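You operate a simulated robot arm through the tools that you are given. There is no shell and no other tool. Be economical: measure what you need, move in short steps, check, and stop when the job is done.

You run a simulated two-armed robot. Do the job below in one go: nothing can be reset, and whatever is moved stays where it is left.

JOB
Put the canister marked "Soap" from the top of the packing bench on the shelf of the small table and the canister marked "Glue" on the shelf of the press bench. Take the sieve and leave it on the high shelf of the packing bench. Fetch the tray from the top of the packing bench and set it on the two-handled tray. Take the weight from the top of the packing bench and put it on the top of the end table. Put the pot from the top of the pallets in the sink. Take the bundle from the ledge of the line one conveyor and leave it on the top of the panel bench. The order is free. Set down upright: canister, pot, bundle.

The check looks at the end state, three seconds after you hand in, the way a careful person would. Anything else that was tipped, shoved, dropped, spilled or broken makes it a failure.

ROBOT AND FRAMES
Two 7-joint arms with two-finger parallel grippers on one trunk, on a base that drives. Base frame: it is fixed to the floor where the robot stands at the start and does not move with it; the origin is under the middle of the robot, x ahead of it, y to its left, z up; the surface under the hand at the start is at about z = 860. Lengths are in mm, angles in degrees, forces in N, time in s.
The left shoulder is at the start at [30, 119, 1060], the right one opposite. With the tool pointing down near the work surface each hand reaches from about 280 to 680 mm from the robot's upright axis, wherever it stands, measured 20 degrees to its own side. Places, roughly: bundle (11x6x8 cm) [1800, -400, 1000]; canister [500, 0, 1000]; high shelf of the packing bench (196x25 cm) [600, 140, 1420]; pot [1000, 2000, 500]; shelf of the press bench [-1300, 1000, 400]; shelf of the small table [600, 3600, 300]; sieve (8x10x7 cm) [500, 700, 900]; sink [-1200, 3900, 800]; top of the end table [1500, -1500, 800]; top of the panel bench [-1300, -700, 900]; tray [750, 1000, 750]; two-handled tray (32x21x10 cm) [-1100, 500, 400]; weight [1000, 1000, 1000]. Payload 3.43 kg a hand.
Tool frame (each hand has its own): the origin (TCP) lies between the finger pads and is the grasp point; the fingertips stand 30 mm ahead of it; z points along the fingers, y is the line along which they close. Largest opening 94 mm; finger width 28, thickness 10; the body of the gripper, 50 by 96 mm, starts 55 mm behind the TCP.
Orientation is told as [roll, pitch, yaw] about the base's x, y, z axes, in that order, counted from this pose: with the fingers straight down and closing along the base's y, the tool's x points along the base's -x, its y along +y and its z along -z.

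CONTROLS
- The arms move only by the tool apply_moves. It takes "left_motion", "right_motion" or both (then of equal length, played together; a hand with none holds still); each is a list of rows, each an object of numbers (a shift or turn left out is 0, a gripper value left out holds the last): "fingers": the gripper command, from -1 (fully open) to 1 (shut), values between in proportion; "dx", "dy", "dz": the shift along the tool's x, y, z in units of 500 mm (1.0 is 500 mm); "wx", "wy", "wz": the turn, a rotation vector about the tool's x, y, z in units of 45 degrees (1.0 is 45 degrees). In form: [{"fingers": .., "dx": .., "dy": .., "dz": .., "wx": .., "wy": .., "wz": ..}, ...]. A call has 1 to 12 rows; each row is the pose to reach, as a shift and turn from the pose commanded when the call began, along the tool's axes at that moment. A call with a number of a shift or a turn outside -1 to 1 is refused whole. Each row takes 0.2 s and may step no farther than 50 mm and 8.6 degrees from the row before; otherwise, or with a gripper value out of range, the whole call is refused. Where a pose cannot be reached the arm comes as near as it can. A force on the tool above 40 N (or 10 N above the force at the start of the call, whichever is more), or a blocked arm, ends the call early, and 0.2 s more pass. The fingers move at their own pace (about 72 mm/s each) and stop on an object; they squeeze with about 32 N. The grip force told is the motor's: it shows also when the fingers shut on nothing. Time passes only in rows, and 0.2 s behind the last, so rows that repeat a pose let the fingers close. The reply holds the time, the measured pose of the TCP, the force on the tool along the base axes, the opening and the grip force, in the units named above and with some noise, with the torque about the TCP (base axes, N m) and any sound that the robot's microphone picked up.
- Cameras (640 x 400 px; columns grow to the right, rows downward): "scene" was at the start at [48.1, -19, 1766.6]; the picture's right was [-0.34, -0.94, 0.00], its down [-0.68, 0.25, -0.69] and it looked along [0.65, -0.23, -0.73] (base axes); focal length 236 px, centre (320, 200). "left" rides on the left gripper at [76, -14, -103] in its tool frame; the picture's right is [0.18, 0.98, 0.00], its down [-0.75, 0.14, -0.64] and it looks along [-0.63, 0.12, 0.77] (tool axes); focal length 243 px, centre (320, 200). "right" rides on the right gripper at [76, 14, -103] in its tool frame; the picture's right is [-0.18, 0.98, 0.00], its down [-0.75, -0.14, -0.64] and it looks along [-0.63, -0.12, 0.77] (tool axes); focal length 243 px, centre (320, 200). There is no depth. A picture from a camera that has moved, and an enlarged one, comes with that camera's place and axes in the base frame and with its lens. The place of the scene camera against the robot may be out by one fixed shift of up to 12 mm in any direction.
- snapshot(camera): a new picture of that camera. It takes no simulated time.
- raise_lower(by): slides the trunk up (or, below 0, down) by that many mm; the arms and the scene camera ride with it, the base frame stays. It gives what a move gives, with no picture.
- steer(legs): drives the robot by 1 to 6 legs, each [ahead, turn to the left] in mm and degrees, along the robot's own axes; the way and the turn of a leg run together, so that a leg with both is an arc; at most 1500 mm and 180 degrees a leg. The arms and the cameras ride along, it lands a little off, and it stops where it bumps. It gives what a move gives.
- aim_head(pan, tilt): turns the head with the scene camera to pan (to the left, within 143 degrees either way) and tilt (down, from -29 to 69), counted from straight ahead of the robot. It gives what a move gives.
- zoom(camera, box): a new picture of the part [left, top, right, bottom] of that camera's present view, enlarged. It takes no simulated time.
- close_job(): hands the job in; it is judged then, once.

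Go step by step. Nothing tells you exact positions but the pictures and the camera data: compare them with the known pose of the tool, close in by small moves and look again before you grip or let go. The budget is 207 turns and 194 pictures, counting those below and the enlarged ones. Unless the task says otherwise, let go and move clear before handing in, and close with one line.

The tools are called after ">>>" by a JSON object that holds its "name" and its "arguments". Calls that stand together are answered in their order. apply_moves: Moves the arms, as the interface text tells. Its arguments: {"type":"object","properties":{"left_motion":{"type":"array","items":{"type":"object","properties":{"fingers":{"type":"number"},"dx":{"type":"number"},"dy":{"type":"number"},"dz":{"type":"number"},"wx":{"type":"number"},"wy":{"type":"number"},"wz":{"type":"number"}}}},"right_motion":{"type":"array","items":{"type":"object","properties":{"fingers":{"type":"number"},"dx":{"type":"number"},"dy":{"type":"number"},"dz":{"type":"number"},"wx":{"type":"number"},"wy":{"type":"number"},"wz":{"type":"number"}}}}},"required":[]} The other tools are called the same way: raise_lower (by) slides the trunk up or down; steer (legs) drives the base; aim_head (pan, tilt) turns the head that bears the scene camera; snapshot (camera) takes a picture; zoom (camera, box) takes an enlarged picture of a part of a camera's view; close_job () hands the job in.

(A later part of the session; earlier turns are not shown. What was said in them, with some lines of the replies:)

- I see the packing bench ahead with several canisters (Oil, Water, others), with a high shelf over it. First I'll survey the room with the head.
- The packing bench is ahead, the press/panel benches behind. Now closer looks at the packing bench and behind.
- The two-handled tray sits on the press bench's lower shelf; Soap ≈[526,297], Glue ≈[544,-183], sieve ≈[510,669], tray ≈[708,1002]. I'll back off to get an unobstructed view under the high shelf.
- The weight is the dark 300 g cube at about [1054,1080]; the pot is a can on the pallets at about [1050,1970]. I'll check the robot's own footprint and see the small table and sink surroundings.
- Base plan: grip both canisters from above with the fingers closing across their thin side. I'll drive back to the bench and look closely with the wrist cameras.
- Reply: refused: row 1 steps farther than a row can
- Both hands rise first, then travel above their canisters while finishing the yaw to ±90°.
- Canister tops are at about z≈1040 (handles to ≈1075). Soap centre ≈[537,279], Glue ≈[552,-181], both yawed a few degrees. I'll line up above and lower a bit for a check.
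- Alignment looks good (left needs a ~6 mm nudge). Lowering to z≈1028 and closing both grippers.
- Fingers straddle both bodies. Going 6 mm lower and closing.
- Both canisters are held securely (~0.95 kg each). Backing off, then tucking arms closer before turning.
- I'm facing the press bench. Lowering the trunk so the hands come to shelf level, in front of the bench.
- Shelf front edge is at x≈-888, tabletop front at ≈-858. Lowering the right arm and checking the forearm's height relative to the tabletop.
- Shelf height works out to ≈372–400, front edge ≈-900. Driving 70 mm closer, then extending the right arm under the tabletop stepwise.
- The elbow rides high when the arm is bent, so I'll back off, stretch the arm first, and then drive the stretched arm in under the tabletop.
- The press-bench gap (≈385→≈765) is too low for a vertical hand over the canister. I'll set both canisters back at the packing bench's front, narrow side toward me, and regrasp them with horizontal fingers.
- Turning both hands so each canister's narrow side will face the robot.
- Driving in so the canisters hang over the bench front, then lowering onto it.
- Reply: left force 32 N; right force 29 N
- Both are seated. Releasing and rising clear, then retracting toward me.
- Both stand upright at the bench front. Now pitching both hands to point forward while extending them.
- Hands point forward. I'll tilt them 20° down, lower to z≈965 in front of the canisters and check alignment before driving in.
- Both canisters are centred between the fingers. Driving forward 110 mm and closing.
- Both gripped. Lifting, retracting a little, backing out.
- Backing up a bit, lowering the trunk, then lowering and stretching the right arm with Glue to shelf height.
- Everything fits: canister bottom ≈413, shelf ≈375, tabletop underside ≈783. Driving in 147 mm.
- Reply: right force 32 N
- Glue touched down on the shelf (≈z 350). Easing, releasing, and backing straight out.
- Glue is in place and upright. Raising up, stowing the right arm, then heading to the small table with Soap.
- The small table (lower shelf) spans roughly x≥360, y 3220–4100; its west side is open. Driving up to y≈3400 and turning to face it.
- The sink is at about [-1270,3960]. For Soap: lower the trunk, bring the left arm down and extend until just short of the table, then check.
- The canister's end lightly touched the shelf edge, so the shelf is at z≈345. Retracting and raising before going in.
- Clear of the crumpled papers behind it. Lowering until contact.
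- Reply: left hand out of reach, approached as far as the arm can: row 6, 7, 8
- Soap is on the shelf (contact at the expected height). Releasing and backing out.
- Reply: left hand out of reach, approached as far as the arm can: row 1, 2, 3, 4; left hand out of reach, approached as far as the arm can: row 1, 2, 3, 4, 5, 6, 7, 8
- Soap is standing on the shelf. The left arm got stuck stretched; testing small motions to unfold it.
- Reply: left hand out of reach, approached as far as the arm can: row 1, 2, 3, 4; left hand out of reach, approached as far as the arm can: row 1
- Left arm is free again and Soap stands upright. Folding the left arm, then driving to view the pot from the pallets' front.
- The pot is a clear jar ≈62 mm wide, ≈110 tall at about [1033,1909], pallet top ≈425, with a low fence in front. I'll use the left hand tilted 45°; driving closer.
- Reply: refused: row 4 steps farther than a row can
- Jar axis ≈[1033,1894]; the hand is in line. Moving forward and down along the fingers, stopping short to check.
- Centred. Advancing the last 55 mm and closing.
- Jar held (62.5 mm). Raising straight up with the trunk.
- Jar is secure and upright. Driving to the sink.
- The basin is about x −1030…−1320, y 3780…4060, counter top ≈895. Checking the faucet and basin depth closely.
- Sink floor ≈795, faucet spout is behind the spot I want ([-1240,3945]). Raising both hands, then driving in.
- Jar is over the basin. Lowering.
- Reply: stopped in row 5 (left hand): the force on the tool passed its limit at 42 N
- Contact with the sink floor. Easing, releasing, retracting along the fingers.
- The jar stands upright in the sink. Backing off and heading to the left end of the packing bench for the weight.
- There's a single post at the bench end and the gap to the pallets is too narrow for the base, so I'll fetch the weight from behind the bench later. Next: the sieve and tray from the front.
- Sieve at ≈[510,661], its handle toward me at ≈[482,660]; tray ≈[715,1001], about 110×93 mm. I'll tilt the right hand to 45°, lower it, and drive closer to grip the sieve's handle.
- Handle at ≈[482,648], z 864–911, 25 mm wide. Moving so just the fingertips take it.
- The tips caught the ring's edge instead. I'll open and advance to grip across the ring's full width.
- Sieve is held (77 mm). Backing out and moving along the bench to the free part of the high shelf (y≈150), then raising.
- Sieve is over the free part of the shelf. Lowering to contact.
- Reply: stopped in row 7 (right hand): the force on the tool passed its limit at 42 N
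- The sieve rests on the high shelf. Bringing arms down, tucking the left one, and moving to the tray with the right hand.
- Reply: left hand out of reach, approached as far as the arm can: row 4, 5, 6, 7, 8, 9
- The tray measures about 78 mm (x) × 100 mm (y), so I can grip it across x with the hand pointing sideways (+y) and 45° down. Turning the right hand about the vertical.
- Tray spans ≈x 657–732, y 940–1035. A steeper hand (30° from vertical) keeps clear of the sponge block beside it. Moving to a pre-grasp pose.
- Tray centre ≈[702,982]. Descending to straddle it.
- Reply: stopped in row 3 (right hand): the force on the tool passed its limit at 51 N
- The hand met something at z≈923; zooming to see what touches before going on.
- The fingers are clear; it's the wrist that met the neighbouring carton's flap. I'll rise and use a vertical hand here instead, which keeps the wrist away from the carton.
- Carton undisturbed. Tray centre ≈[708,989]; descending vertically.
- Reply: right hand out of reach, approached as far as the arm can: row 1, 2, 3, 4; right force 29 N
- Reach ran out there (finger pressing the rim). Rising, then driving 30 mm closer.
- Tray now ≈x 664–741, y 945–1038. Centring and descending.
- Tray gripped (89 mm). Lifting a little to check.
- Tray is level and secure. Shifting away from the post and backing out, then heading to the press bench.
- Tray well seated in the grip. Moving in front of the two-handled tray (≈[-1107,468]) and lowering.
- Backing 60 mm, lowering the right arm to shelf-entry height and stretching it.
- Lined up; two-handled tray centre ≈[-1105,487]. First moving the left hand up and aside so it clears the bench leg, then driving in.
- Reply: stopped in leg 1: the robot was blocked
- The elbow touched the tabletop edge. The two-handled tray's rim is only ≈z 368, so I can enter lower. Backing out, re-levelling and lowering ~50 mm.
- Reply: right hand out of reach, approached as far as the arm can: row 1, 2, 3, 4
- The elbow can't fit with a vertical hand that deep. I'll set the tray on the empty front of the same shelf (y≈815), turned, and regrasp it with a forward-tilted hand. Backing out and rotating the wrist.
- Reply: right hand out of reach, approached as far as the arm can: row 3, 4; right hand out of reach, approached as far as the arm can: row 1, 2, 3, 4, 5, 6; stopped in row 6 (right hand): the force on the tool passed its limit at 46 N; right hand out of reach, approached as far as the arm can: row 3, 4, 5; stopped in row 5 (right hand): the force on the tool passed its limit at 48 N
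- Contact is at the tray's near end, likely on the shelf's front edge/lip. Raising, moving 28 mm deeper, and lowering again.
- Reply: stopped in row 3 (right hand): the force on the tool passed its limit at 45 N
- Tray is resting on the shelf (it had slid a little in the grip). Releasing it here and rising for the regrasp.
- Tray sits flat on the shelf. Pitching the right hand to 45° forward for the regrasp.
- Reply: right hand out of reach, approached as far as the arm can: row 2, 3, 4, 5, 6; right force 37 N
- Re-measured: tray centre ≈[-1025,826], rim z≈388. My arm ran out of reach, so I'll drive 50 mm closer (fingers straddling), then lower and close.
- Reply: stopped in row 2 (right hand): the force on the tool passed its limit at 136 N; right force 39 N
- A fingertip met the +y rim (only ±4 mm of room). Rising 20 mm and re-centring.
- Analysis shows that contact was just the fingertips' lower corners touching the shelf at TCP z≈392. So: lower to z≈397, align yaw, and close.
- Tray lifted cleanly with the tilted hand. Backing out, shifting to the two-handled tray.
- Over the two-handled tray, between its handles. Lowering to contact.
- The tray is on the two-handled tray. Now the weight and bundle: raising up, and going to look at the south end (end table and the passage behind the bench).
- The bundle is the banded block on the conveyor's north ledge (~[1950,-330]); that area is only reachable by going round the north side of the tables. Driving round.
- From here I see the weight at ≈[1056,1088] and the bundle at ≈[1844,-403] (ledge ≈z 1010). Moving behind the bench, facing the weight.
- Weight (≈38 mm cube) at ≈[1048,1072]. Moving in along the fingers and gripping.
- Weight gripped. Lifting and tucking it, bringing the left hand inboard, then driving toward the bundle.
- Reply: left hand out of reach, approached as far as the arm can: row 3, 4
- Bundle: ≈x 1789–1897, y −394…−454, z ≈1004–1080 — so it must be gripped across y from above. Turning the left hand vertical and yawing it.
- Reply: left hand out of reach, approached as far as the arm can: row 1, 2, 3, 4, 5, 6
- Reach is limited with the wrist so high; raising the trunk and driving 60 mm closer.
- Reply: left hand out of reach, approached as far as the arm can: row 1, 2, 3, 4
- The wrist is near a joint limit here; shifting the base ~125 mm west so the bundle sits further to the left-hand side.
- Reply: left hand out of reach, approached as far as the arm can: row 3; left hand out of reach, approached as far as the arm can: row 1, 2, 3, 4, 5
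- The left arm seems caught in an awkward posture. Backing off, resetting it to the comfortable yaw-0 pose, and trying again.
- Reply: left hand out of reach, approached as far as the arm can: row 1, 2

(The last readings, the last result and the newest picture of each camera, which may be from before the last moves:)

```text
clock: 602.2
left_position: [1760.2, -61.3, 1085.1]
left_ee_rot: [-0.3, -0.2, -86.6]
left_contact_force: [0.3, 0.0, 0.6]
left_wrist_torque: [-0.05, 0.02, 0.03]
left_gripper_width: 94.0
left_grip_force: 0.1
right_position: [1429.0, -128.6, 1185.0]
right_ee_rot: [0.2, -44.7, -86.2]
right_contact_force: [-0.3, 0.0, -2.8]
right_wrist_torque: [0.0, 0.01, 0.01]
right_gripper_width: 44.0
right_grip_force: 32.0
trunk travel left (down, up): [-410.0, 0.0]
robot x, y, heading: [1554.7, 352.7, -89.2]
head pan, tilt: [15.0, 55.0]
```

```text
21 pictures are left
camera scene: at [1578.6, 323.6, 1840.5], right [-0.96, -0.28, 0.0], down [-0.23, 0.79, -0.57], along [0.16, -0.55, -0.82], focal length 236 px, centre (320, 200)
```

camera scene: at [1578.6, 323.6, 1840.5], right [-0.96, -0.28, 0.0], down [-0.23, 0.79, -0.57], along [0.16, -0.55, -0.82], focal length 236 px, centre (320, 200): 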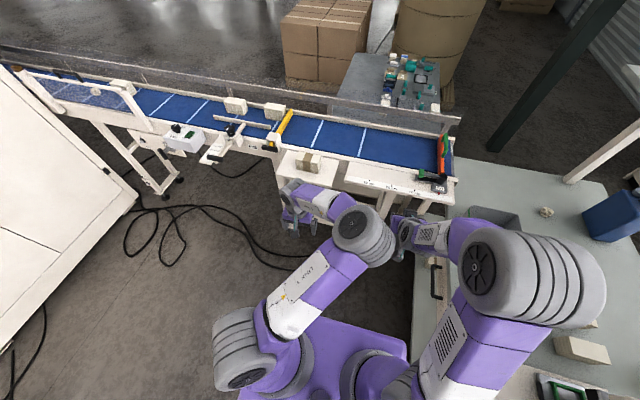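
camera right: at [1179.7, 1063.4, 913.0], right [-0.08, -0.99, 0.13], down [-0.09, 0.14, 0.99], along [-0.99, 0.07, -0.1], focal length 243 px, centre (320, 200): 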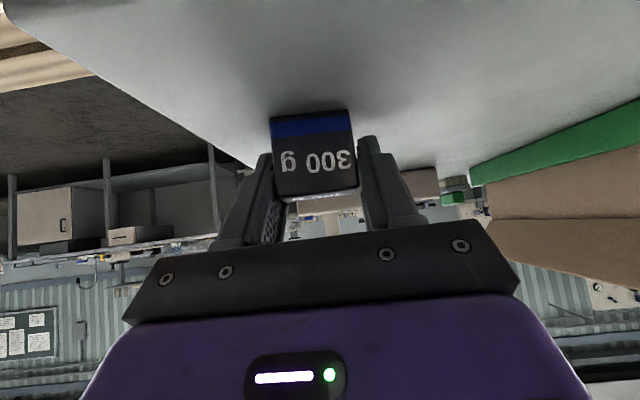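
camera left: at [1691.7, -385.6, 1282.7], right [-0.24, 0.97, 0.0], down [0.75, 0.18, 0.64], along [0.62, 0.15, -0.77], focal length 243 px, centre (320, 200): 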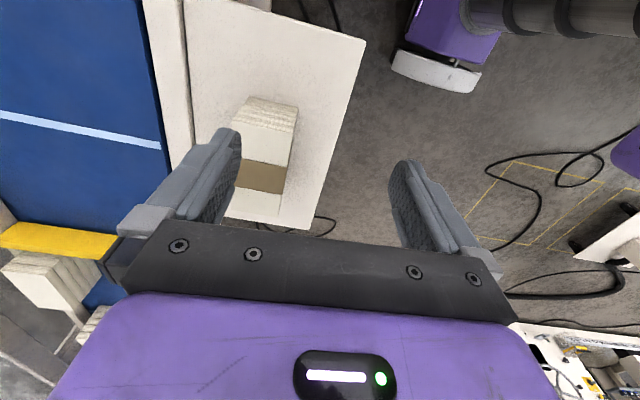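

The left elbow has folded inward. From this posture the opposite wrist turn should work better, so I'll yaw it the other way (to ≈−178°).

>>> {"name": "apply_moves", "arguments": {"left_motion": [{"wz": 0.17}, {"wz": 0.34}, {"wz": 0.51}, {"wz": 0.68}, {"wz": 0.85}, {"wz": 1.0}]}}

>>> {"name": "apply_moves", "arguments": {"left_motion": [{"wz": 0.17}, {"wz": 0.34}, {"wz": 0.51}, {"wz": 0.68}, {"wz": 0.85}, {"wz": 1.0}]}}

>>> {"name": "apply_moves", "arguments": {"left_motion": [{"wz": 0.05, "dz": -0.06}, {"wz": 0.05, "dz": -0.13}, {"wz": 0.05, "dz": -0.13, "dx": 0.08}, {"wz": 0.05, "dz": -0.13, "dx": 0.16}, {"wz": 0.05, "dz": -0.13, "dx": 0.16, "dy": 0.08}, {"wz": 0.05, "dz": -0.13, "dx": 0.16, "dy": 0.16}]}}

```text
clock: 603.6
left_position: [1760.0, -62.0, 1084.9]
left_ee_rot: [-0.1, -0.3, -131.8]
left_contact_force: [0.1, 0.2, 0.0]
left_wrist_torque: [0.01, 0.02, -0.03]
left_gripper_width: 93.7
left_grip_force: 0.1
right_position: [1428.9, -129.1, 1186.3]
right_ee_rot: [0.3, -44.6, -86.2]
right_contact_force: [-0.3, -0.4, -3.2]
right_wrist_torque: [-0.04, -0.03, -0.01]
right_gripper_width: 43.9
right_grip_force: 31.6
trunk travel left (down, up): [-410.0, 0.0]
robot x, y, heading: [1558.6, 357.3, -88.9]
head pan, tilt: [15.0, 55.0]
```

```text
clock: 605.0
left_position: [1759.8, -61.8, 1084.8]
left_ee_rot: [0.2, -0.3, -176.8]
left_contact_force: [-0.3, 0.1, 0.3]
left_wrist_torque: [-0.01, 0.07, 0.03]
left_gripper_width: 94.0
left_grip_force: 0.0
right_position: [1427.4, -128.0, 1186.6]
right_ee_rot: [0.3, -44.7, -86.2]
right_contact_force: [-0.4, -0.7, -3.0]
right_wrist_torque: [-0.01, 0.0, -0.01]
right_gripper_width: 44.0
right_grip_force: 32.8
trunk travel left (down, up): [-410.0, 0.0]
robot x, y, heading: [1555.7, 352.5, -89.0]
head pan, tilt: [15.0, 55.0]
```

```text
clock: 606.4
left_position: [1806.3, -58.8, 1169.5]
left_ee_rot: [0.0, -0.3, -178.9]
left_contact_force: [0.2, 0.1, 0.2]
left_wrist_torque: [0.04, -0.02, -0.03]
left_gripper_width: 93.9
left_grip_force: 0.0
left hand out of reach, approached as far as the arm can: row 3, 4, 5, 6
right_position: [1428.4, -128.3, 1185.0]
right_ee_rot: [0.1, -44.7, -86.2]
right_contact_force: [-0.3, 0.6, -3.0]
right_wrist_torque: [0.0, 0.02, 0.04]
right_gripper_width: 43.9
right_grip_force: 31.9
trunk travel left (down, up): [-410.0, 0.0]
robot x, y, heading: [1555.3, 354.1, -89.2]
head pan, tilt: [15.0, 55.0]
```

>>> {"name": "apply_moves", "arguments": {"left_motion": [{"dx": -0.06, "dz": 0.04}, {"dx": -0.13, "dz": 0.08}, {"dx": -0.2, "dz": 0.12}, {"dx": -0.2, "dz": 0.12, "dy": 0.07}, {"dx": -0.2, "dz": 0.12, "dy": 0.14}, {"dx": -0.2, "dz": 0.12, "dy": 0.2}]}}

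```text
clock: 607.8
left_position: [1705.3, -138.9, 1112.4]
left_ee_rot: [0.3, -0.3, -179.1]
left_contact_force: [-0.3, 0.3, 0.3]
left_wrist_torque: [0.01, 0.03, 0.03]
left_gripper_width: 93.9
left_grip_force: 0.0
left hand out of reach, approached as far as the arm can: row 6
right_position: [1428.5, -127.8, 1186.5]
right_ee_rot: [0.1, -44.7, -86.2]
right_contact_force: [0.4, 0.6, -2.9]
right_wrist_torque: [0.0, 0.01, -0.02]
right_gripper_width: 44.1
right_grip_force: 32.1
trunk travel left (down, up): [-410.0, 0.0]
robot x, y, heading: [1554.0, 355.3, -89.4]
head pan, tilt: [15.0, 55.0]
```

That posture reaches fwd ≈490, lateral ≈150. Repositioning the base so the bundle lands there, with the hand raised above it.

>>> {"name": "apply_moves", "arguments": {"left_motion": [{"dz": -0.03}, {"dz": -0.06}]}}

>>> {"name": "steer", "arguments": {"legs": [[0, 89.4], [142, 0], [0, -89.4], [280, 0]]}}

>>> {"name": "snapshot", "arguments": {"camera": "left"}}

```text
clock: 608.4
left_position: [1707.5, -138.8, 1141.9]
left_ee_rot: [0.2, -0.3, -178.9]
left_contact_force: [-0.2, 0.0, 0.4]
left_wrist_torque: [-0.02, 0.01, 0.01]
left_gripper_width: 94.2
left_grip_force: 0.0
right_position: [1428.6, -128.3, 1185.5]
right_ee_rot: [0.2, -44.7, -86.2]
right_contact_force: [0.2, 0.3, -3.3]
right_wrist_torque: [-0.02, 0.03, -0.02]
right_gripper_width: 44.1
right_grip_force: 31.6
trunk travel left (down, up): [-410.0, 0.0]
robot x, y, heading: [1557.0, 351.6, -88.8]
head pan, tilt: [15.0, 55.0]
```

```text
clock: 618.9
left_position: [1829.7, -427.4, 1140.8]
left_ee_rot: [0.2, -0.4, 179.3]
left_contact_force: [-0.7, 0.6, -0.2]
left_wrist_torque: [-0.01, -0.04, 0.06]
left_gripper_width: 94.2
left_grip_force: 0.1
right_position: [1550.2, -407.8, 1185.4]
right_ee_rot: [0.2, -44.7, -88.1]
right_contact_force: [-1.0, 0.5, -1.8]
right_wrist_torque: [0.0, -0.03, 0.02]
right_gripper_width: 44.2
right_grip_force: 31.7
trunk travel left (down, up): [-410.0, 0.0]
robot x, y, heading: [1699.3, 71.7, -90.8]
head pan, tilt: [15.0, 55.0]
```

```text
20 pictures are left
camera left: at [1906.7, -413.9, 1242.9], right [0.17, -0.99, 0.0], down [-0.75, -0.13, 0.65], along [-0.64, -0.11, -0.76], focal length 243 px, centre (320, 200)
```

left: 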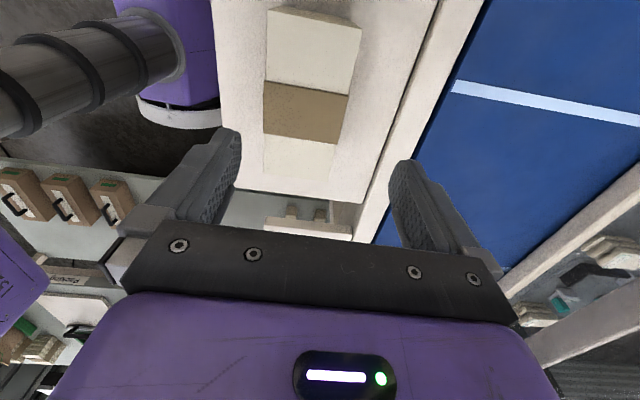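

Bundle centred at ≈[1844,-415]; aligning, descending and gripping.

>>> {"name": "apply_moves", "arguments": {"left_motion": [{"dx": 0.028, "dy": -0.024, "wz": -0.033}, {"dx": 0.028, "dy": -0.024, "dz": 0.05, "wz": -0.033}, {"dx": 0.028, "dy": -0.024, "dz": 0.1, "wz": -0.033}, {"dx": 0.028, "dy": -0.024, "dz": 0.15, "wz": -0.033}, {"dx": 0.028, "dy": -0.024, "dz": 0.158, "wz": -0.033}, {"dx": 0.028, "dy": -0.024, "dz": 0.158, "wz": -0.033, "fingers": 1}, {"dx": 0.028, "dy": -0.024, "dz": 0.158, "wz": -0.033}, {"dx": 0.028, "dy": -0.024, "dz": 0.158, "wz": -0.033}, {"dx": 0.028, "dy": -0.024, "dz": 0.158, "wz": -0.033}]}}

>>> {"name": "snapshot", "arguments": {"camera": "left"}}

```text
clock: 620.9
left_position: [1834.5, -403.2, 1071.4]
left_ee_rot: [0.2, -0.2, -179.3]
left_contact_force: [0.9, -0.8, 0.4]
left_wrist_torque: [0.0, 0.02, -0.01]
left_gripper_width: 60.1
left_grip_force: 31.8
left hand out of reach, approached as far as the arm can: row 3, 4, 5, 6, 7, 8, 9
right_position: [1551.1, -406.6, 1185.5]
right_ee_rot: [0.1, -44.7, -88.1]
right_contact_force: [-1.1, -0.1, -2.6]
right_wrist_torque: [0.01, 0.03, 0.0]
right_gripper_width: 44.0
right_grip_force: 31.8
trunk travel left (down, up): [-410.0, 0.0]
robot x, y, heading: [1696.0, 69.2, -90.8]
head pan, tilt: [15.0, 55.0]
```

```text
19 pictures are left
camera left: at [1911.4, -388.0, 1173.3], right [0.2, -0.98, 0.0], down [-0.75, -0.15, 0.65], along [-0.63, -0.13, -0.76], focal length 243 px, centre (320, 200)
```

left: 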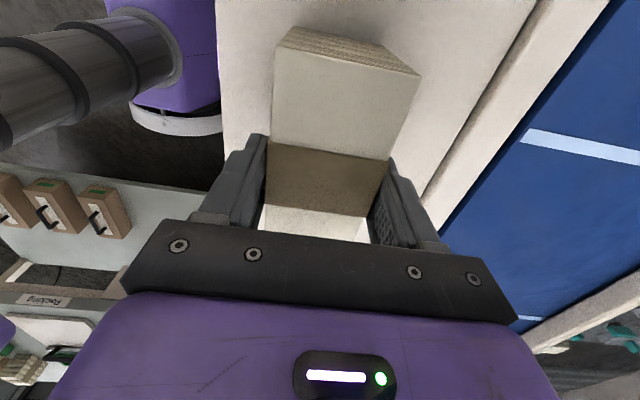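

Gripped (60 mm). Lifting carefully.

>>> {"name": "apply_moves", "arguments": {"left_motion": [{"dz": -0.03}, {"dz": -0.06}, {"dz": -0.09}, {"dz": -0.12}]}}

>>> {"name": "snapshot", "arguments": {"camera": "left"}}

```text
clock: 621.9
left_position: [1833.9, -402.5, 1131.5]
left_ee_rot: [0.2, -0.3, -179.3]
left_contact_force: [0.0, 0.5, -2.0]
left_wrist_torque: [-0.01, 0.01, 0.05]
left_gripper_width: 59.9
left_grip_force: 31.7
right_position: [1551.7, -407.3, 1186.5]
right_ee_rot: [0.2, -44.7, -88.1]
right_contact_force: [0.2, -0.3, -2.3]
right_wrist_torque: [0.02, -0.01, 0.01]
right_gripper_width: 44.0
right_grip_force: 32.1
trunk travel left (down, up): [-410.0, 0.0]
robot x, y, heading: [1694.4, 70.8, -90.9]
head pan, tilt: [15.0, 55.0]
```

```text
18 pictures are left
camera left: at [1911.8, -387.8, 1233.4], right [0.2, -0.98, 0.0], down [-0.75, -0.15, 0.65], along [-0.63, -0.13, -0.76], focal length 243 px, centre (320, 200)
```

left: 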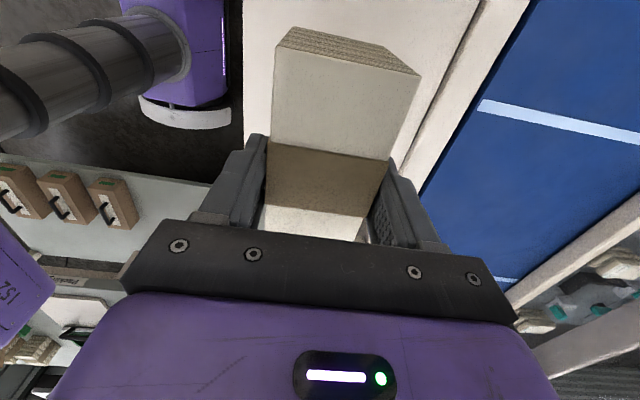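

Bundle is up. Driving back round the north side with both items.

>>> {"name": "steer", "arguments": {"legs": [[-1500, 0], [-1500, 0], [-1500, 0], [-130, 0], [0, -89], [1500, 0]]}}

>>> {"name": "steer", "arguments": {"legs": [[540, 0], [0, 90]]}}

```text
clock: 655.1
left_position: [-178.7, 4547.6, 1131.0]
left_ee_rot: [0.2, -0.2, 91.2]
left_contact_force: [0.2, -0.5, -1.7]
left_wrist_torque: [0.01, 0.0, 0.01]
left_gripper_width: 59.9
left_grip_force: 31.9
right_position: [-185.9, 4829.8, 1186.5]
right_ee_rot: [0.2, -44.7, -177.5]
right_contact_force: [0.1, -0.6, -2.9]
right_wrist_torque: [-0.01, -0.01, -0.01]
right_gripper_width: 43.6
right_grip_force: 32.0
trunk travel left (down, up): [-410.0, 0.0]
robot x, y, heading: [296.6, 4693.2, 179.8]
head pan, tilt: [15.0, 55.0]
```

```text
clock: 662.1
left_position: [-81.1, 4226.2, 1131.2]
left_ee_rot: [0.1, -0.3, -176.8]
left_contact_force: [-0.2, -0.2, -1.7]
left_wrist_torque: [0.0, 0.0, -0.01]
left_gripper_width: 60.1
left_grip_force: 32.2
right_position: [-363.8, 4208.7, 1186.8]
right_ee_rot: [0.2, -44.6, -85.5]
right_contact_force: [-0.4, -0.3, -3.1]
right_wrist_torque: [0.0, 0.02, -0.01]
right_gripper_width: 44.0
right_grip_force: 31.6
trunk travel left (down, up): [-410.0, 0.0]
robot x, y, heading: [-243.2, 4693.8, -88.3]
head pan, tilt: [15.0, 55.0]
```

>>> {"name": "steer", "arguments": {"legs": [[0, -2], [1500, 0], [1500, 0], [1500, 0], [900, 0], [0, -90]]}}

>>> {"name": "aim_head", "arguments": {"pan": 10, "tilt": 45}}

>>> {"name": "snapshot", "arguments": {"camera": "scene"}}

```text
clock: 692.3
left_position: [-723.7, -878.1, 1130.1]
left_ee_rot: [0.2, -0.3, 90.9]
left_contact_force: [-0.7, 0.3, -1.3]
left_wrist_torque: [0.01, 0.0, 0.02]
left_gripper_width: 59.9
left_grip_force: 32.1
right_position: [-730.3, -593.8, 1185.8]
right_ee_rot: [0.2, -44.6, -177.9]
right_contact_force: [0.6, 0.0, -2.5]
right_wrist_torque: [-0.03, 0.0, 0.02]
right_gripper_width: 43.8
right_grip_force: 31.8
trunk travel left (down, up): [-410.0, 0.0]
robot x, y, heading: [-252.4, -734.8, 179.3]
head pan, tilt: [15.0, 55.0]
```

```text
clock: 693.0
left_position: [-725.0, -877.8, 1131.9]
left_ee_rot: [0.2, -0.3, 90.9]
left_contact_force: [-0.1, 0.7, -0.4]
left_wrist_torque: [0.02, -0.02, 0.0]
left_gripper_width: 60.0
left_grip_force: 31.5
right_position: [-729.8, -594.5, 1185.5]
right_ee_rot: [0.2, -44.7, -177.9]
right_contact_force: [0.0, 0.0, -2.7]
right_wrist_torque: [0.02, 0.03, 0.0]
right_gripper_width: 44.1
right_grip_force: 31.9
trunk travel left (down, up): [-410.0, 0.0]
robot x, y, heading: [-251.5, -733.1, 179.2]
head pan, tilt: [10.0, 45.0]
```

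```text
17 pictures are left
camera scene: at [-298.2, -741.7, 1853.8], right [-0.16, 0.99, 0.0], down [0.7, 0.12, -0.71], along [-0.7, -0.12, -0.71], focal length 236 px, centre (320, 200)
```

scene: 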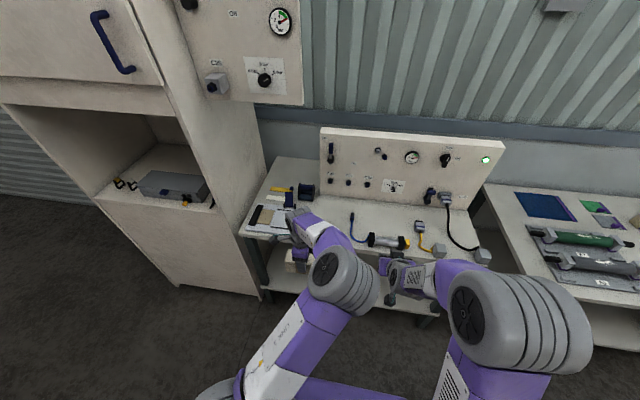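

>>> {"name": "zoom", "arguments": {"camera": "scene", "box": [235, 150, 505, 290]}}

```text
2.37 times, centred on (370, 220) of scene
camera zoom: at [-298.2, -741.7, 1853.8], right [-0.16, 0.99, 0.0], down [0.7, 0.12, -0.71], along [-0.7, -0.12, -0.71], focal length 560 px, centre (202, 153)
```

zoom: 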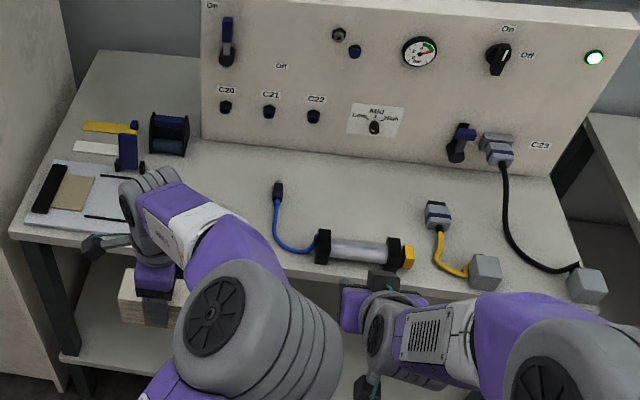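

The free spot is behind the tan cloth, around [-1180,-850]. Lowering and extending the bundle hand, pulling the right hand back, then checking reach.

>>> {"name": "apply_moves", "arguments": {"left_motion": [{"dz": 0.05, "dx": -0.01}, {"dz": 0.11, "dx": -0.02}, {"dz": 0.17, "dx": -0.04}, {"dz": 0.22, "dx": -0.056}, {"dz": 0.25, "dx": -0.056, "dy": 0.04}, {"dz": 0.25, "dx": -0.056, "dy": 0.09}, {"dz": 0.25, "dx": -0.056, "dy": 0.13}], "right_motion": [{"dx": 0.03, "dz": -0.03}, {"dx": 0.06, "dz": -0.06}, {"dx": 0.09, "dz": -0.09}, {"dx": 0.12, "dz": -0.12}, {"dx": 0.14, "dz": -0.14}, {"dx": 0.14, "dz": -0.14}, {"dx": 0.14, "dz": -0.14}]}}

>>> {"name": "steer", "arguments": {"legs": [[250, 0]]}}

>>> {"name": "snapshot", "arguments": {"camera": "left"}}

```text
clock: 694.6
left_position: [-736.2, -827.2, 1036.3]
left_ee_rot: [0.2, -0.3, 90.9]
left_contact_force: [-0.1, -1.1, -1.4]
left_wrist_torque: [-0.02, -0.03, 0.04]
left_gripper_width: 60.0
left_grip_force: 32.0
left hand out of reach, approached as far as the arm can: row 4, 5, 6, 7
right_position: [-664.1, -592.2, 1194.7]
right_ee_rot: [0.2, -44.6, -177.9]
right_contact_force: [1.0, -0.4, -2.8]
right_wrist_torque: [0.03, -0.01, -0.01]
right_gripper_width: 43.6
right_grip_force: 31.7
right hand out of reach, approached as far as the arm can: row 4, 5, 6, 7
trunk travel left (down, up): [-410.0, 0.0]
robot x, y, heading: [-248.0, -736.1, 179.4]
head pan, tilt: [10.0, 45.0]
```

```text
clock: 696.5
left_position: [-985.6, -827.1, 1036.2]
left_ee_rot: [0.2, -0.2, 91.1]
left_contact_force: [0.3, -0.1, -2.0]
left_wrist_torque: [0.0, -0.03, 0.0]
left_gripper_width: 59.9
left_grip_force: 32.1
right_position: [-913.4, -592.2, 1193.9]
right_ee_rot: [0.2, -44.6, -177.6]
right_contact_force: [0.1, 0.4, -3.1]
right_wrist_torque: [0.02, -0.04, 0.0]
right_gripper_width: 43.8
right_grip_force: 31.8
trunk travel left (down, up): [-410.0, 0.0]
robot x, y, heading: [-500.7, -735.8, 179.5]
head pan, tilt: [10.0, 45.0]
```

```text
15 pictures are left
camera left: at [-968.9, -903.5, 1137.8], right [-0.98, -0.2, 0.0], down [-0.15, 0.75, 0.65], along [-0.13, 0.63, -0.76], focal length 243 px, centre (320, 200)
```

left: 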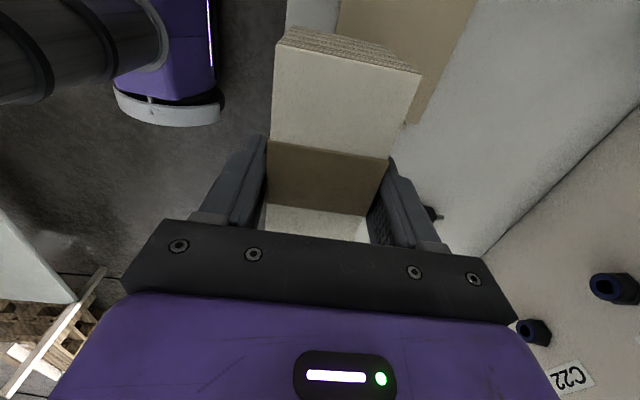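

Tan cloth ends at x≈-1080; space behind it to the panel (x≈-1287) is free. Driving in and lowering with the trunk.

>>> {"name": "steer", "arguments": {"legs": [[193, 0]]}}

>>> {"name": "raise_lower", "arguments": {"by": -40}}

>>> {"name": "snapshot", "arguments": {"camera": "left"}}

```text
clock: 698.0
left_position: [-1178.5, -824.6, 1035.2]
left_ee_rot: [0.3, -0.3, 91.0]
left_contact_force: [-0.2, -0.5, -1.3]
left_wrist_torque: [0.01, 0.0, -0.02]
left_gripper_width: 59.8
left_grip_force: 31.8
right_position: [-1108.3, -591.1, 1194.4]
right_ee_rot: [0.1, -44.6, -177.7]
right_contact_force: [0.0, 0.4, -2.7]
right_wrist_torque: [-0.01, 0.0, 0.02]
right_gripper_width: 43.9
right_grip_force: 32.3
trunk travel left (down, up): [-410.0, 0.0]
robot x, y, heading: [-693.0, -733.6, 179.5]
head pan, tilt: [10.0, 45.0]
```

```text
clock: 698.9
left_position: [-1179.5, -824.6, 995.4]
left_ee_rot: [0.2, -0.3, 91.1]
left_contact_force: [0.9, -0.8, -0.8]
left_wrist_torque: [0.01, 0.0, 0.02]
left_gripper_width: 59.7
left_grip_force: 32.2
right_position: [-1106.2, -590.5, 1154.2]
right_ee_rot: [0.3, -44.6, -177.6]
right_contact_force: [-0.4, -0.2, -2.4]
right_wrist_torque: [0.01, 0.01, -0.01]
right_gripper_width: 44.0
right_grip_force: 32.1
trunk travel left (down, up): [-370.0, 40.0]
robot x, y, heading: [-696.1, -733.4, 179.8]
head pan, tilt: [10.0, 45.0]
```

```text
14 pictures are left
camera left: at [-1162.3, -901.9, 1098.0], right [-0.98, -0.2, 0.0], down [-0.15, 0.75, 0.65], along [-0.13, 0.63, -0.76], focal length 243 px, centre (320, 200)
```

left: 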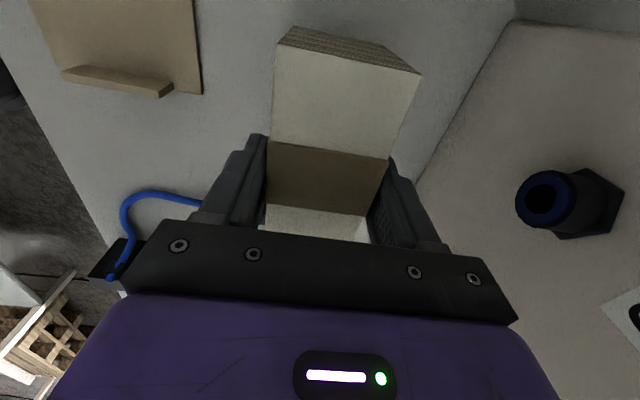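

Clear of the knob and cable. Lowering the last bit with force-guarded steps.

>>> {"name": "raise_lower", "arguments": {"by": -15}}

>>> {"name": "apply_moves", "arguments": {"left_motion": [{"dz": 0.006}, {"dz": 0.012}, {"dz": 0.018}, {"dz": 0.024}, {"dz": 0.03}, {"dz": 0.036}]}}

```text
clock: 699.5
left_position: [-1178.6, -824.4, 981.1]
left_ee_rot: [0.2, -0.3, 91.0]
left_contact_force: [0.8, -0.8, -0.9]
left_wrist_torque: [-0.01, 0.02, 0.0]
left_gripper_width: 59.9
left_grip_force: 32.0
right_position: [-1108.2, -591.3, 1139.8]
right_ee_rot: [0.2, -44.7, -177.5]
right_contact_force: [-1.2, -0.2, -2.4]
right_wrist_torque: [0.02, -0.04, -0.02]
right_gripper_width: 43.9
right_grip_force: 32.0
trunk travel left (down, up): [-355.0, 55.0]
robot x, y, heading: [-690.5, -730.2, 179.6]
head pan, tilt: [10.0, 45.0]
```

```text
clock: 700.9
left_position: [-1172.1, -821.6, 967.4]
left_ee_rot: [0.2, -0.2, 91.2]
left_contact_force: [0.0, -1.4, -1.4]
left_wrist_torque: [0.04, 0.02, -0.02]
left_gripper_width: 60.1
left_grip_force: 31.5
left hand out of reach, approached as far as the arm can: row 3, 4, 5, 6
right_position: [-1107.0, -590.9, 1139.3]
right_ee_rot: [0.2, -44.7, -177.7]
right_contact_force: [-0.4, 0.3, -2.0]
right_wrist_torque: [-0.01, 0.0, -0.01]
right_gripper_width: 44.0
right_grip_force: 32.4
trunk travel left (down, up): [-355.0, 55.0]
robot x, y, heading: [-694.1, -731.5, 179.6]
head pan, tilt: [10.0, 45.0]
```

>>> {"name": "raise_lower", "arguments": {"by": -6}}

>>> {"name": "raise_lower", "arguments": {"by": -6}}

>>> {"name": "raise_lower", "arguments": {"by": -6}}

```text
clock: 701.5
left_position: [-1173.3, -821.9, 963.1]
left_ee_rot: [0.4, -0.3, 91.0]
left_contact_force: [0.5, 0.6, 15.5]
left_wrist_torque: [-0.56, -0.59, 0.1]
left_gripper_width: 59.7
left_grip_force: 32.0
right_position: [-1106.9, -590.7, 1133.8]
right_ee_rot: [0.3, -44.6, -177.7]
right_contact_force: [0.0, 0.1, -3.0]
right_wrist_torque: [-0.01, 0.04, 0.01]
right_gripper_width: 43.9
right_grip_force: 32.1
trunk travel left (down, up): [-349.0, 61.0]
robot x, y, heading: [-689.9, -734.4, 179.8]
head pan, tilt: [10.0, 45.0]
```

```text
clock: 702.0
left_position: [-1172.5, -819.0, 959.0]
left_ee_rot: [0.5, -0.2, 91.1]
left_contact_force: [-2.3, 0.5, 32.8]
left_wrist_torque: [0.23, -0.09, -0.07]
left_gripper_width: 60.1
left_grip_force: 32.5
right_position: [-1104.6, -591.8, 1128.6]
right_ee_rot: [0.2, -44.7, -177.7]
right_contact_force: [-0.8, 0.5, -3.0]
right_wrist_torque: [-0.01, -0.02, 0.03]
right_gripper_width: 44.0
right_grip_force: 31.8
trunk travel left (down, up): [-343.0, 67.0]
robot x, y, heading: [-691.3, -732.1, 179.4]
head pan, tilt: [10.0, 45.0]
```

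```text
clock: 702.5
left_position: [-1172.6, -821.2, 951.4]
left_ee_rot: [0.4, -0.2, 91.0]
left_contact_force: [-0.9, 1.5, 29.8]
left_wrist_torque: [-0.05, -0.05, -0.04]
left_gripper_width: 60.1
left_grip_force: 32.2
right_position: [-1106.4, -591.0, 1121.7]
right_ee_rot: [0.3, -44.8, -177.7]
right_contact_force: [0.1, -0.6, -2.1]
right_wrist_torque: [-0.01, -0.02, 0.0]
right_gripper_width: 43.7
right_grip_force: 32.0
trunk travel left (down, up): [-337.0, 73.0]
robot x, y, heading: [-695.3, -734.1, 179.6]
head pan, tilt: [10.0, 45.0]
```

Seated on the bench top. Releasing, raising straight up, and checking.

>>> {"name": "apply_moves", "arguments": {"left_motion": [{"fingers": -1}, {"fingers": -1}, {"fingers": -1}]}}

>>> {"name": "raise_lower", "arguments": {"by": 73}}

>>> {"name": "apply_moves", "arguments": {"left_motion": [{"dz": -0.05}, {"dz": -0.1}, {"dz": -0.14}]}}

>>> {"name": "snapshot", "arguments": {"camera": "left"}}

```text
clock: 703.4
left_position: [-1173.8, -821.3, 949.1]
left_ee_rot: [0.2, -0.2, 91.1]
left_contact_force: [-0.3, 0.3, 0.1]
left_wrist_torque: [0.01, -0.01, 0.0]
left_gripper_width: 94.1
left_grip_force: 0.1
right_position: [-1107.4, -591.7, 1121.5]
right_ee_rot: [0.2, -44.7, -177.7]
right_contact_force: [0.0, 0.2, -3.0]
right_wrist_torque: [0.01, -0.02, -0.01]
right_gripper_width: 44.0
right_grip_force: 32.0
trunk travel left (down, up): [-337.0, 73.0]
robot x, y, heading: [-693.1, -730.8, 179.6]
head pan, tilt: [10.0, 45.0]
```

```text
clock: 704.5
left_position: [-1172.3, -821.1, 1022.8]
left_ee_rot: [0.2, -0.2, 91.1]
left_contact_force: [0.7, 0.0, -0.3]
left_wrist_torque: [0.0, 0.01, 0.01]
left_gripper_width: 94.1
left_grip_force: 0.1
right_position: [-1106.8, -590.6, 1194.5]
right_ee_rot: [0.2, -44.6, -177.7]
right_contact_force: [-0.8, -0.5, -2.3]
right_wrist_torque: [-0.01, -0.04, 0.02]
right_gripper_width: 43.9
right_grip_force: 31.6
trunk travel left (down, up): [-410.0, 0.0]
robot x, y, heading: [-696.2, -729.7, 179.6]
head pan, tilt: [10.0, 45.0]
```

```text
clock: 705.3
left_position: [-1172.5, -820.8, 1092.9]
left_ee_rot: [0.3, -0.3, 91.1]
left_contact_force: [-0.3, 0.1, -1.1]
left_wrist_torque: [-0.03, 0.02, 0.0]
left_gripper_width: 93.8
left_grip_force: 0.1
right_position: [-1106.5, -591.4, 1193.8]
right_ee_rot: [0.2, -44.6, -177.7]
right_contact_force: [0.3, -0.8, -3.4]
right_wrist_torque: [0.0, -0.01, 0.02]
right_gripper_width: 43.9
right_grip_force: 32.3
trunk travel left (down, up): [-410.0, 0.0]
robot x, y, heading: [-689.6, -736.2, 179.6]
head pan, tilt: [10.0, 45.0]
```

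```text
13 pictures are left
camera left: at [-1155.3, -897.7, 1194.5], right [-0.98, -0.2, 0.0], down [-0.15, 0.75, 0.65], along [-0.13, 0.63, -0.76], focal length 243 px, centre (320, 200)
```

left: 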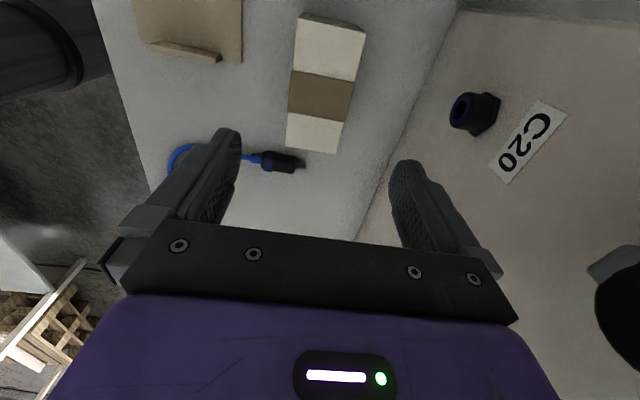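

Bundle stands upright on the panel bench. Backing out and taking the weight to the end table's front strip (≈[1225,-1430]).

>>> {"name": "steer", "arguments": {"legs": [[-440, 0], [0, 90], [555, 0], [0, 90], [900, 0]]}}

>>> {"name": "aim_head", "arguments": {"pan": -5, "tilt": 45}}

>>> {"name": "snapshot", "arguments": {"camera": "scene"}}

>>> {"name": "snapshot", "arguments": {"camera": "right"}}

```text
clock: 722.6
left_position: [1091.3, -1276.1, 1091.5]
left_ee_rot: [0.2, -0.1, -91.4]
left_contact_force: [-0.7, -0.2, 0.4]
left_wrist_torque: [0.02, 0.01, 0.0]
left_gripper_width: 94.0
left_grip_force: 0.1
right_position: [1015.7, -1502.6, 1194.8]
right_ee_rot: [0.1, -44.6, -0.1]
right_contact_force: [-0.3, -0.5, -3.2]
right_wrist_torque: [-0.02, -0.01, 0.02]
right_gripper_width: 44.1
right_grip_force: 31.9
trunk travel left (down, up): [-410.0, 0.0]
robot x, y, heading: [607.9, -1341.4, -2.9]
head pan, tilt: [10.0, 45.0]
```

```text
clock: 723.3
left_position: [1091.7, -1276.8, 1092.5]
left_ee_rot: [0.2, -0.3, -91.4]
left_contact_force: [0.1, 0.2, -0.6]
left_wrist_torque: [0.01, 0.02, -0.01]
left_gripper_width: 94.2
left_grip_force: 0.0
right_position: [1015.5, -1502.4, 1194.0]
right_ee_rot: [0.3, -44.6, -0.2]
right_contact_force: [0.6, -0.6, -3.3]
right_wrist_torque: [-0.02, -0.01, -0.04]
right_gripper_width: 43.8
right_grip_force: 32.5
trunk travel left (down, up): [-410.0, 0.0]
robot x, y, heading: [606.2, -1343.2, -2.9]
head pan, tilt: [-5.0, 45.0]
```

```text
12 pictures are left
camera scene: at [662.4, -1344.4, 1853.8], right [-0.14, -0.99, 0.0], down [-0.7, 0.1, -0.71], along [0.7, -0.1, -0.71], focal length 236 px, centre (320, 200)
```

scene: 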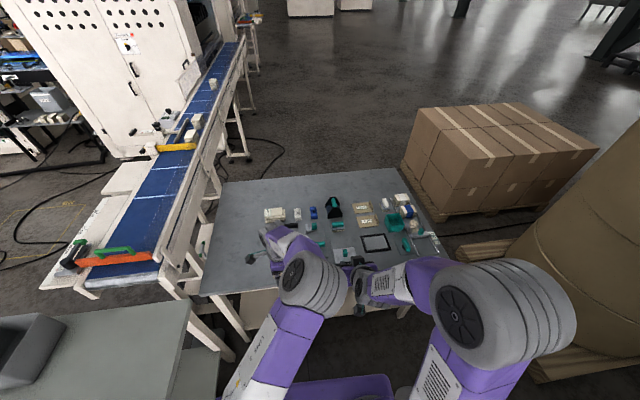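

```text
11 pictures are left
camera right: at [889.3, -1488.4, 1212.3], right [0.13, 0.98, 0.13], down [0.09, -0.14, 0.99], along [0.99, -0.12, -0.1], focal length 243 px, centre (320, 200)
```

right: 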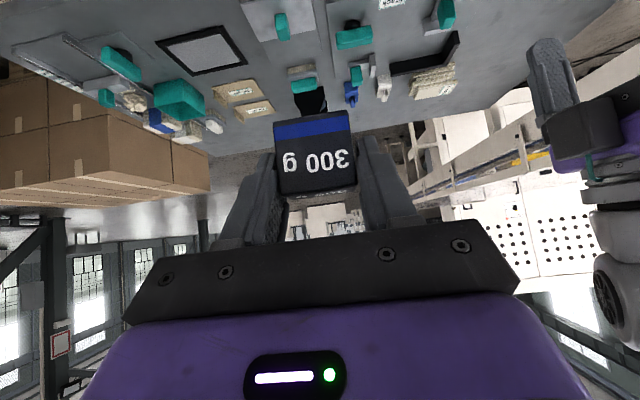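

>>> {"name": "steer", "arguments": {"legs": [[0, 3], [150, 0]]}}

>>> {"name": "apply_moves", "arguments": {"right_motion": [{"dy": 0.03, "dx": 0.05, "dz": 0.05}, {"dy": 0.06, "dx": 0.1, "dz": 0.1}, {"dy": 0.09, "dx": 0.15, "dz": 0.15}, {"dy": 0.1, "dx": 0.21, "dz": 0.21}, {"dy": 0.1, "dx": 0.27, "dz": 0.27}, {"dy": 0.1, "dx": 0.32, "dz": 0.32}]}}

>>> {"name": "snapshot", "arguments": {"camera": "right"}}

>>> {"name": "aim_head", "arguments": {"pan": -15, "tilt": 60}}

>>> {"name": "snapshot", "arguments": {"camera": "scene"}}

```text
clock: 725.1
left_position: [1234.5, -1251.2, 1092.6]
left_ee_rot: [0.2, -0.2, -88.4]
left_contact_force: [-0.6, -0.1, -0.6]
left_wrist_torque: [0.02, -0.01, -0.04]
left_gripper_width: 93.9
left_grip_force: 0.1
right_position: [1170.6, -1480.9, 1194.2]
right_ee_rot: [0.2, -44.6, 2.9]
right_contact_force: [0.9, -0.7, -3.2]
right_wrist_torque: [0.01, -0.01, -0.03]
right_gripper_width: 43.7
right_grip_force: 32.1
trunk travel left (down, up): [-410.0, 0.0]
robot x, y, heading: [761.3, -1342.9, -0.1]
head pan, tilt: [-5.0, 45.0]
```

```text
clock: 726.5
left_position: [1235.6, -1249.8, 1092.7]
left_ee_rot: [0.2, -0.2, -88.5]
left_contact_force: [0.5, -0.2, -0.4]
left_wrist_torque: [-0.01, 0.04, 0.01]
left_gripper_width: 94.1
left_grip_force: 0.1
right_position: [1167.6, -1430.4, 969.3]
right_ee_rot: [0.3, -44.5, 2.7]
right_contact_force: [0.0, 0.9, -2.9]
right_wrist_torque: [0.0, 0.01, 0.0]
right_gripper_width: 43.9
right_grip_force: 32.0
right hand out of reach, approached as far as the arm can: row 1
trunk travel left (down, up): [-410.0, 0.0]
robot x, y, heading: [758.6, -1341.5, -0.0]
head pan, tilt: [-5.0, 45.0]
```

```text
10 pictures are left
camera right: at [1041.5, -1422.6, 987.6], right [0.08, 0.99, 0.13], down [0.09, -0.14, 0.99], along [0.99, -0.07, -0.1], focal length 243 px, centre (320, 200)
```

right: 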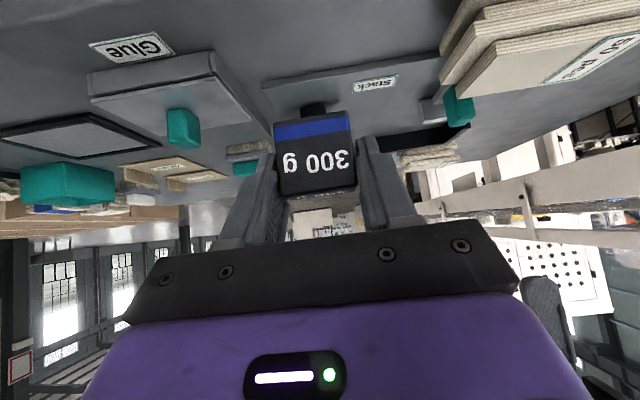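

```text
clock: 727.3
left_position: [1234.9, -1250.7, 1092.0]
left_ee_rot: [0.2, -0.3, -88.5]
left_contact_force: [-0.1, -0.7, 0.4]
left_wrist_torque: [-0.03, -0.02, -0.03]
left_gripper_width: 94.0
left_grip_force: 0.0
right_position: [1167.7, -1430.3, 970.2]
right_ee_rot: [0.2, -44.6, 2.7]
right_contact_force: [-0.5, -0.6, -2.0]
right_wrist_torque: [0.0, 0.03, -0.01]
right_gripper_width: 44.0
right_grip_force: 32.0
trunk travel left (down, up): [-410.0, 0.0]
robot x, y, heading: [758.9, -1343.1, 0.0]
head pan, tilt: [-15.0, 60.0]
```

```text
9 pictures are left
camera scene: at [794.6, -1351.7, 1834.4], right [-0.26, -0.97, 0.0], down [-0.84, 0.22, -0.5], along [0.48, -0.13, -0.87], focal length 236 px, centre (320, 200)
```

scene: 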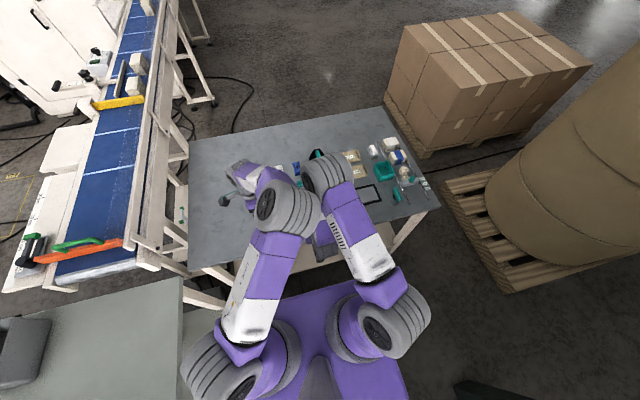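

Free strip confirmed in front of the "Stack" mat. Moving to [1253,-1425] and lowering to contact.

>>> {"name": "apply_moves", "arguments": {"right_motion": [{"dz": 0.08}, {"dz": 0.16}, {"dz": 0.22}, {"dz": 0.249, "dx": 0.006}, {"dz": 0.259, "dx": 0.016}, {"dz": 0.269, "dx": 0.026}, {"dz": 0.277, "dx": 0.034}, {"dz": 0.284, "dx": 0.041}, {"dz": 0.291, "dx": 0.048}, {"dz": 0.298, "dx": 0.055}, {"dz": 0.304, "dx": 0.061}]}}

>>> {"name": "snapshot", "arguments": {"camera": "right"}}

```text
clock: 728.6
left_position: [1230.3, -1251.6, 1094.9]
left_ee_rot: [0.4, -0.3, -88.5]
left_contact_force: [0.8, -0.2, -0.9]
left_wrist_torque: [0.01, -0.01, 0.0]
left_gripper_width: 94.1
left_grip_force: 0.1
right_position: [1249.9, -1425.0, 875.9]
right_ee_rot: [0.2, -45.2, 2.8]
right_contact_force: [-21.6, -2.8, 30.7]
right_wrist_torque: [-0.61, 0.3, -0.55]
right_gripper_width: 43.8
right_grip_force: 32.0
trunk travel left (down, up): [-410.0, 0.0]
robot x, y, heading: [753.3, -1340.4, -0.0]
head pan, tilt: [-15.0, 60.0]
stopped in row 6 (right hand): the force on the tool passed its limit at 54 N (the readings are from after the stop); the commanded pose is now the measured one
```

```text
8 pictures are left
camera right: at [1122.8, -1417.2, 892.6], right [0.08, 0.99, 0.13], down [0.08, -0.14, 0.99], along [0.99, -0.07, -0.09], focal length 243 px, centre (320, 200)
```

right: 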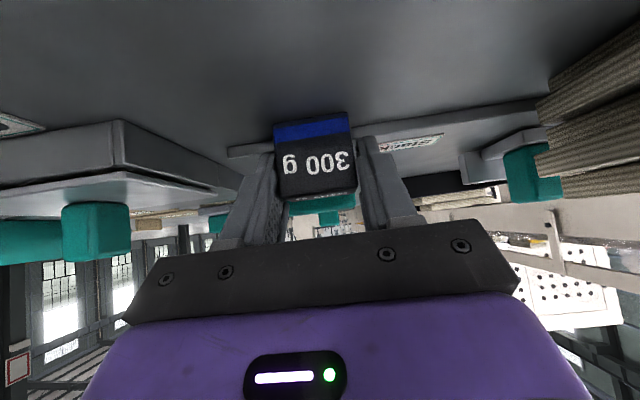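

Weight is on the table top, clear of the mats. Releasing and retracting.

>>> {"name": "apply_moves", "arguments": {"right_motion": [{"dx": -0.003, "dz": -0.003}, {"dx": -0.003, "dz": -0.003, "fingers": -0.2}, {"dx": -0.003, "dz": -0.003}, {"dx": -0.003, "dz": -0.003}, {"dx": -0.003, "dz": -0.06}, {"dx": -0.003, "dz": -0.14}, {"dx": -0.03, "dz": -0.22}, {"dx": -0.06, "dz": -0.28}]}}

>>> {"name": "steer", "arguments": {"legs": [[-350, 0]]}}

>>> {"name": "aim_head", "arguments": {"pan": -8, "tilt": 40}}

>>> {"name": "zoom", "arguments": {"camera": "scene", "box": [220, 150, 460, 300]}}

```text
clock: 730.4
left_position: [1233.9, -1250.5, 1094.0]
left_ee_rot: [0.3, -0.3, -88.5]
left_contact_force: [-0.3, -0.2, 0.1]
left_wrist_torque: [0.03, -0.02, -0.02]
left_gripper_width: 93.9
left_grip_force: 0.0
right_position: [1174.9, -1428.8, 994.2]
right_ee_rot: [0.1, -45.0, 2.9]
right_contact_force: [0.1, 0.5, 0.5]
right_wrist_torque: [0.02, 0.01, -0.01]
right_gripper_width: 56.4
right_grip_force: 0.1
trunk travel left (down, up): [-410.0, 0.0]
robot x, y, heading: [760.1, -1342.3, 0.0]
head pan, tilt: [-15.0, 60.0]
```

```text
clock: 732.7
left_position: [880.1, -1250.6, 1093.4]
left_ee_rot: [0.2, -0.1, -88.3]
left_contact_force: [-0.5, -0.2, 0.1]
left_wrist_torque: [0.01, -0.04, 0.01]
left_gripper_width: 94.1
left_grip_force: 0.1
right_position: [822.1, -1427.8, 993.9]
right_ee_rot: [0.2, -44.9, 3.0]
right_contact_force: [-0.9, 0.1, -0.1]
right_wrist_torque: [-0.03, 0.04, -0.01]
right_gripper_width: 56.4
right_grip_force: 0.1
trunk travel left (down, up): [-410.0, 0.0]
robot x, y, heading: [401.3, -1344.7, 0.2]
head pan, tilt: [-15.0, 60.0]
```

```text
clock: 733.5
left_position: [882.2, -1250.0, 1093.3]
left_ee_rot: [0.2, -0.2, -88.3]
left_contact_force: [1.1, -0.2, -0.4]
left_wrist_torque: [0.0, 0.02, 0.03]
left_gripper_width: 94.1
left_grip_force: 0.1
right_position: [823.1, -1428.6, 993.4]
right_ee_rot: [0.2, -44.9, 3.0]
right_contact_force: [-0.7, -0.5, 1.2]
right_wrist_torque: [-0.03, -0.01, -0.03]
right_gripper_width: 56.7
right_grip_force: 0.1
trunk travel left (down, up): [-410.0, 0.0]
robot x, y, heading: [402.2, -1343.8, -0.0]
head pan, tilt: [-8.0, 40.0]
```

```text
2.67 times, centred on (340, 225) of scene
camera zoom: at [460.8, -1347.1, 1861.0], right [-0.14, -0.99, 0.0], down [-0.64, 0.09, -0.77], along [0.76, -0.1, -0.64], focal length 630 px, centre (267, 133)
```

zoom: 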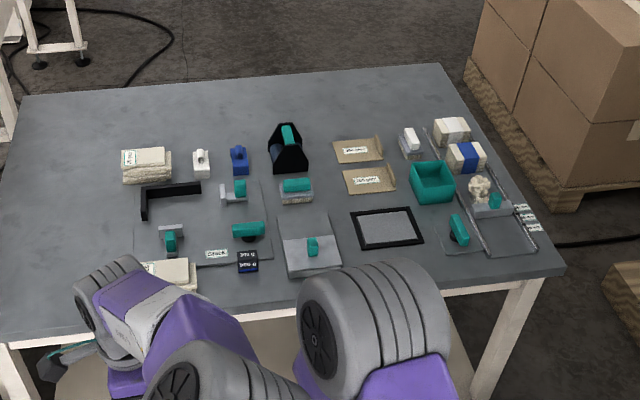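

Everything has been placed: weight on the end table, bundle on the panel bench, jar in the sink, tray on the two-handled tray, sieve on the high shelf, and Soap and Glue on their shelves. Both hands are empty and clear, so I'm handing in.

>>> {"name": "close_job", "arguments": {}}

```text
The job is handed in.
```

All seven items were set down where the job asked and the job is handed in; my wrist brushed a carton on the packing bench along the way, and it looked undisturbed.
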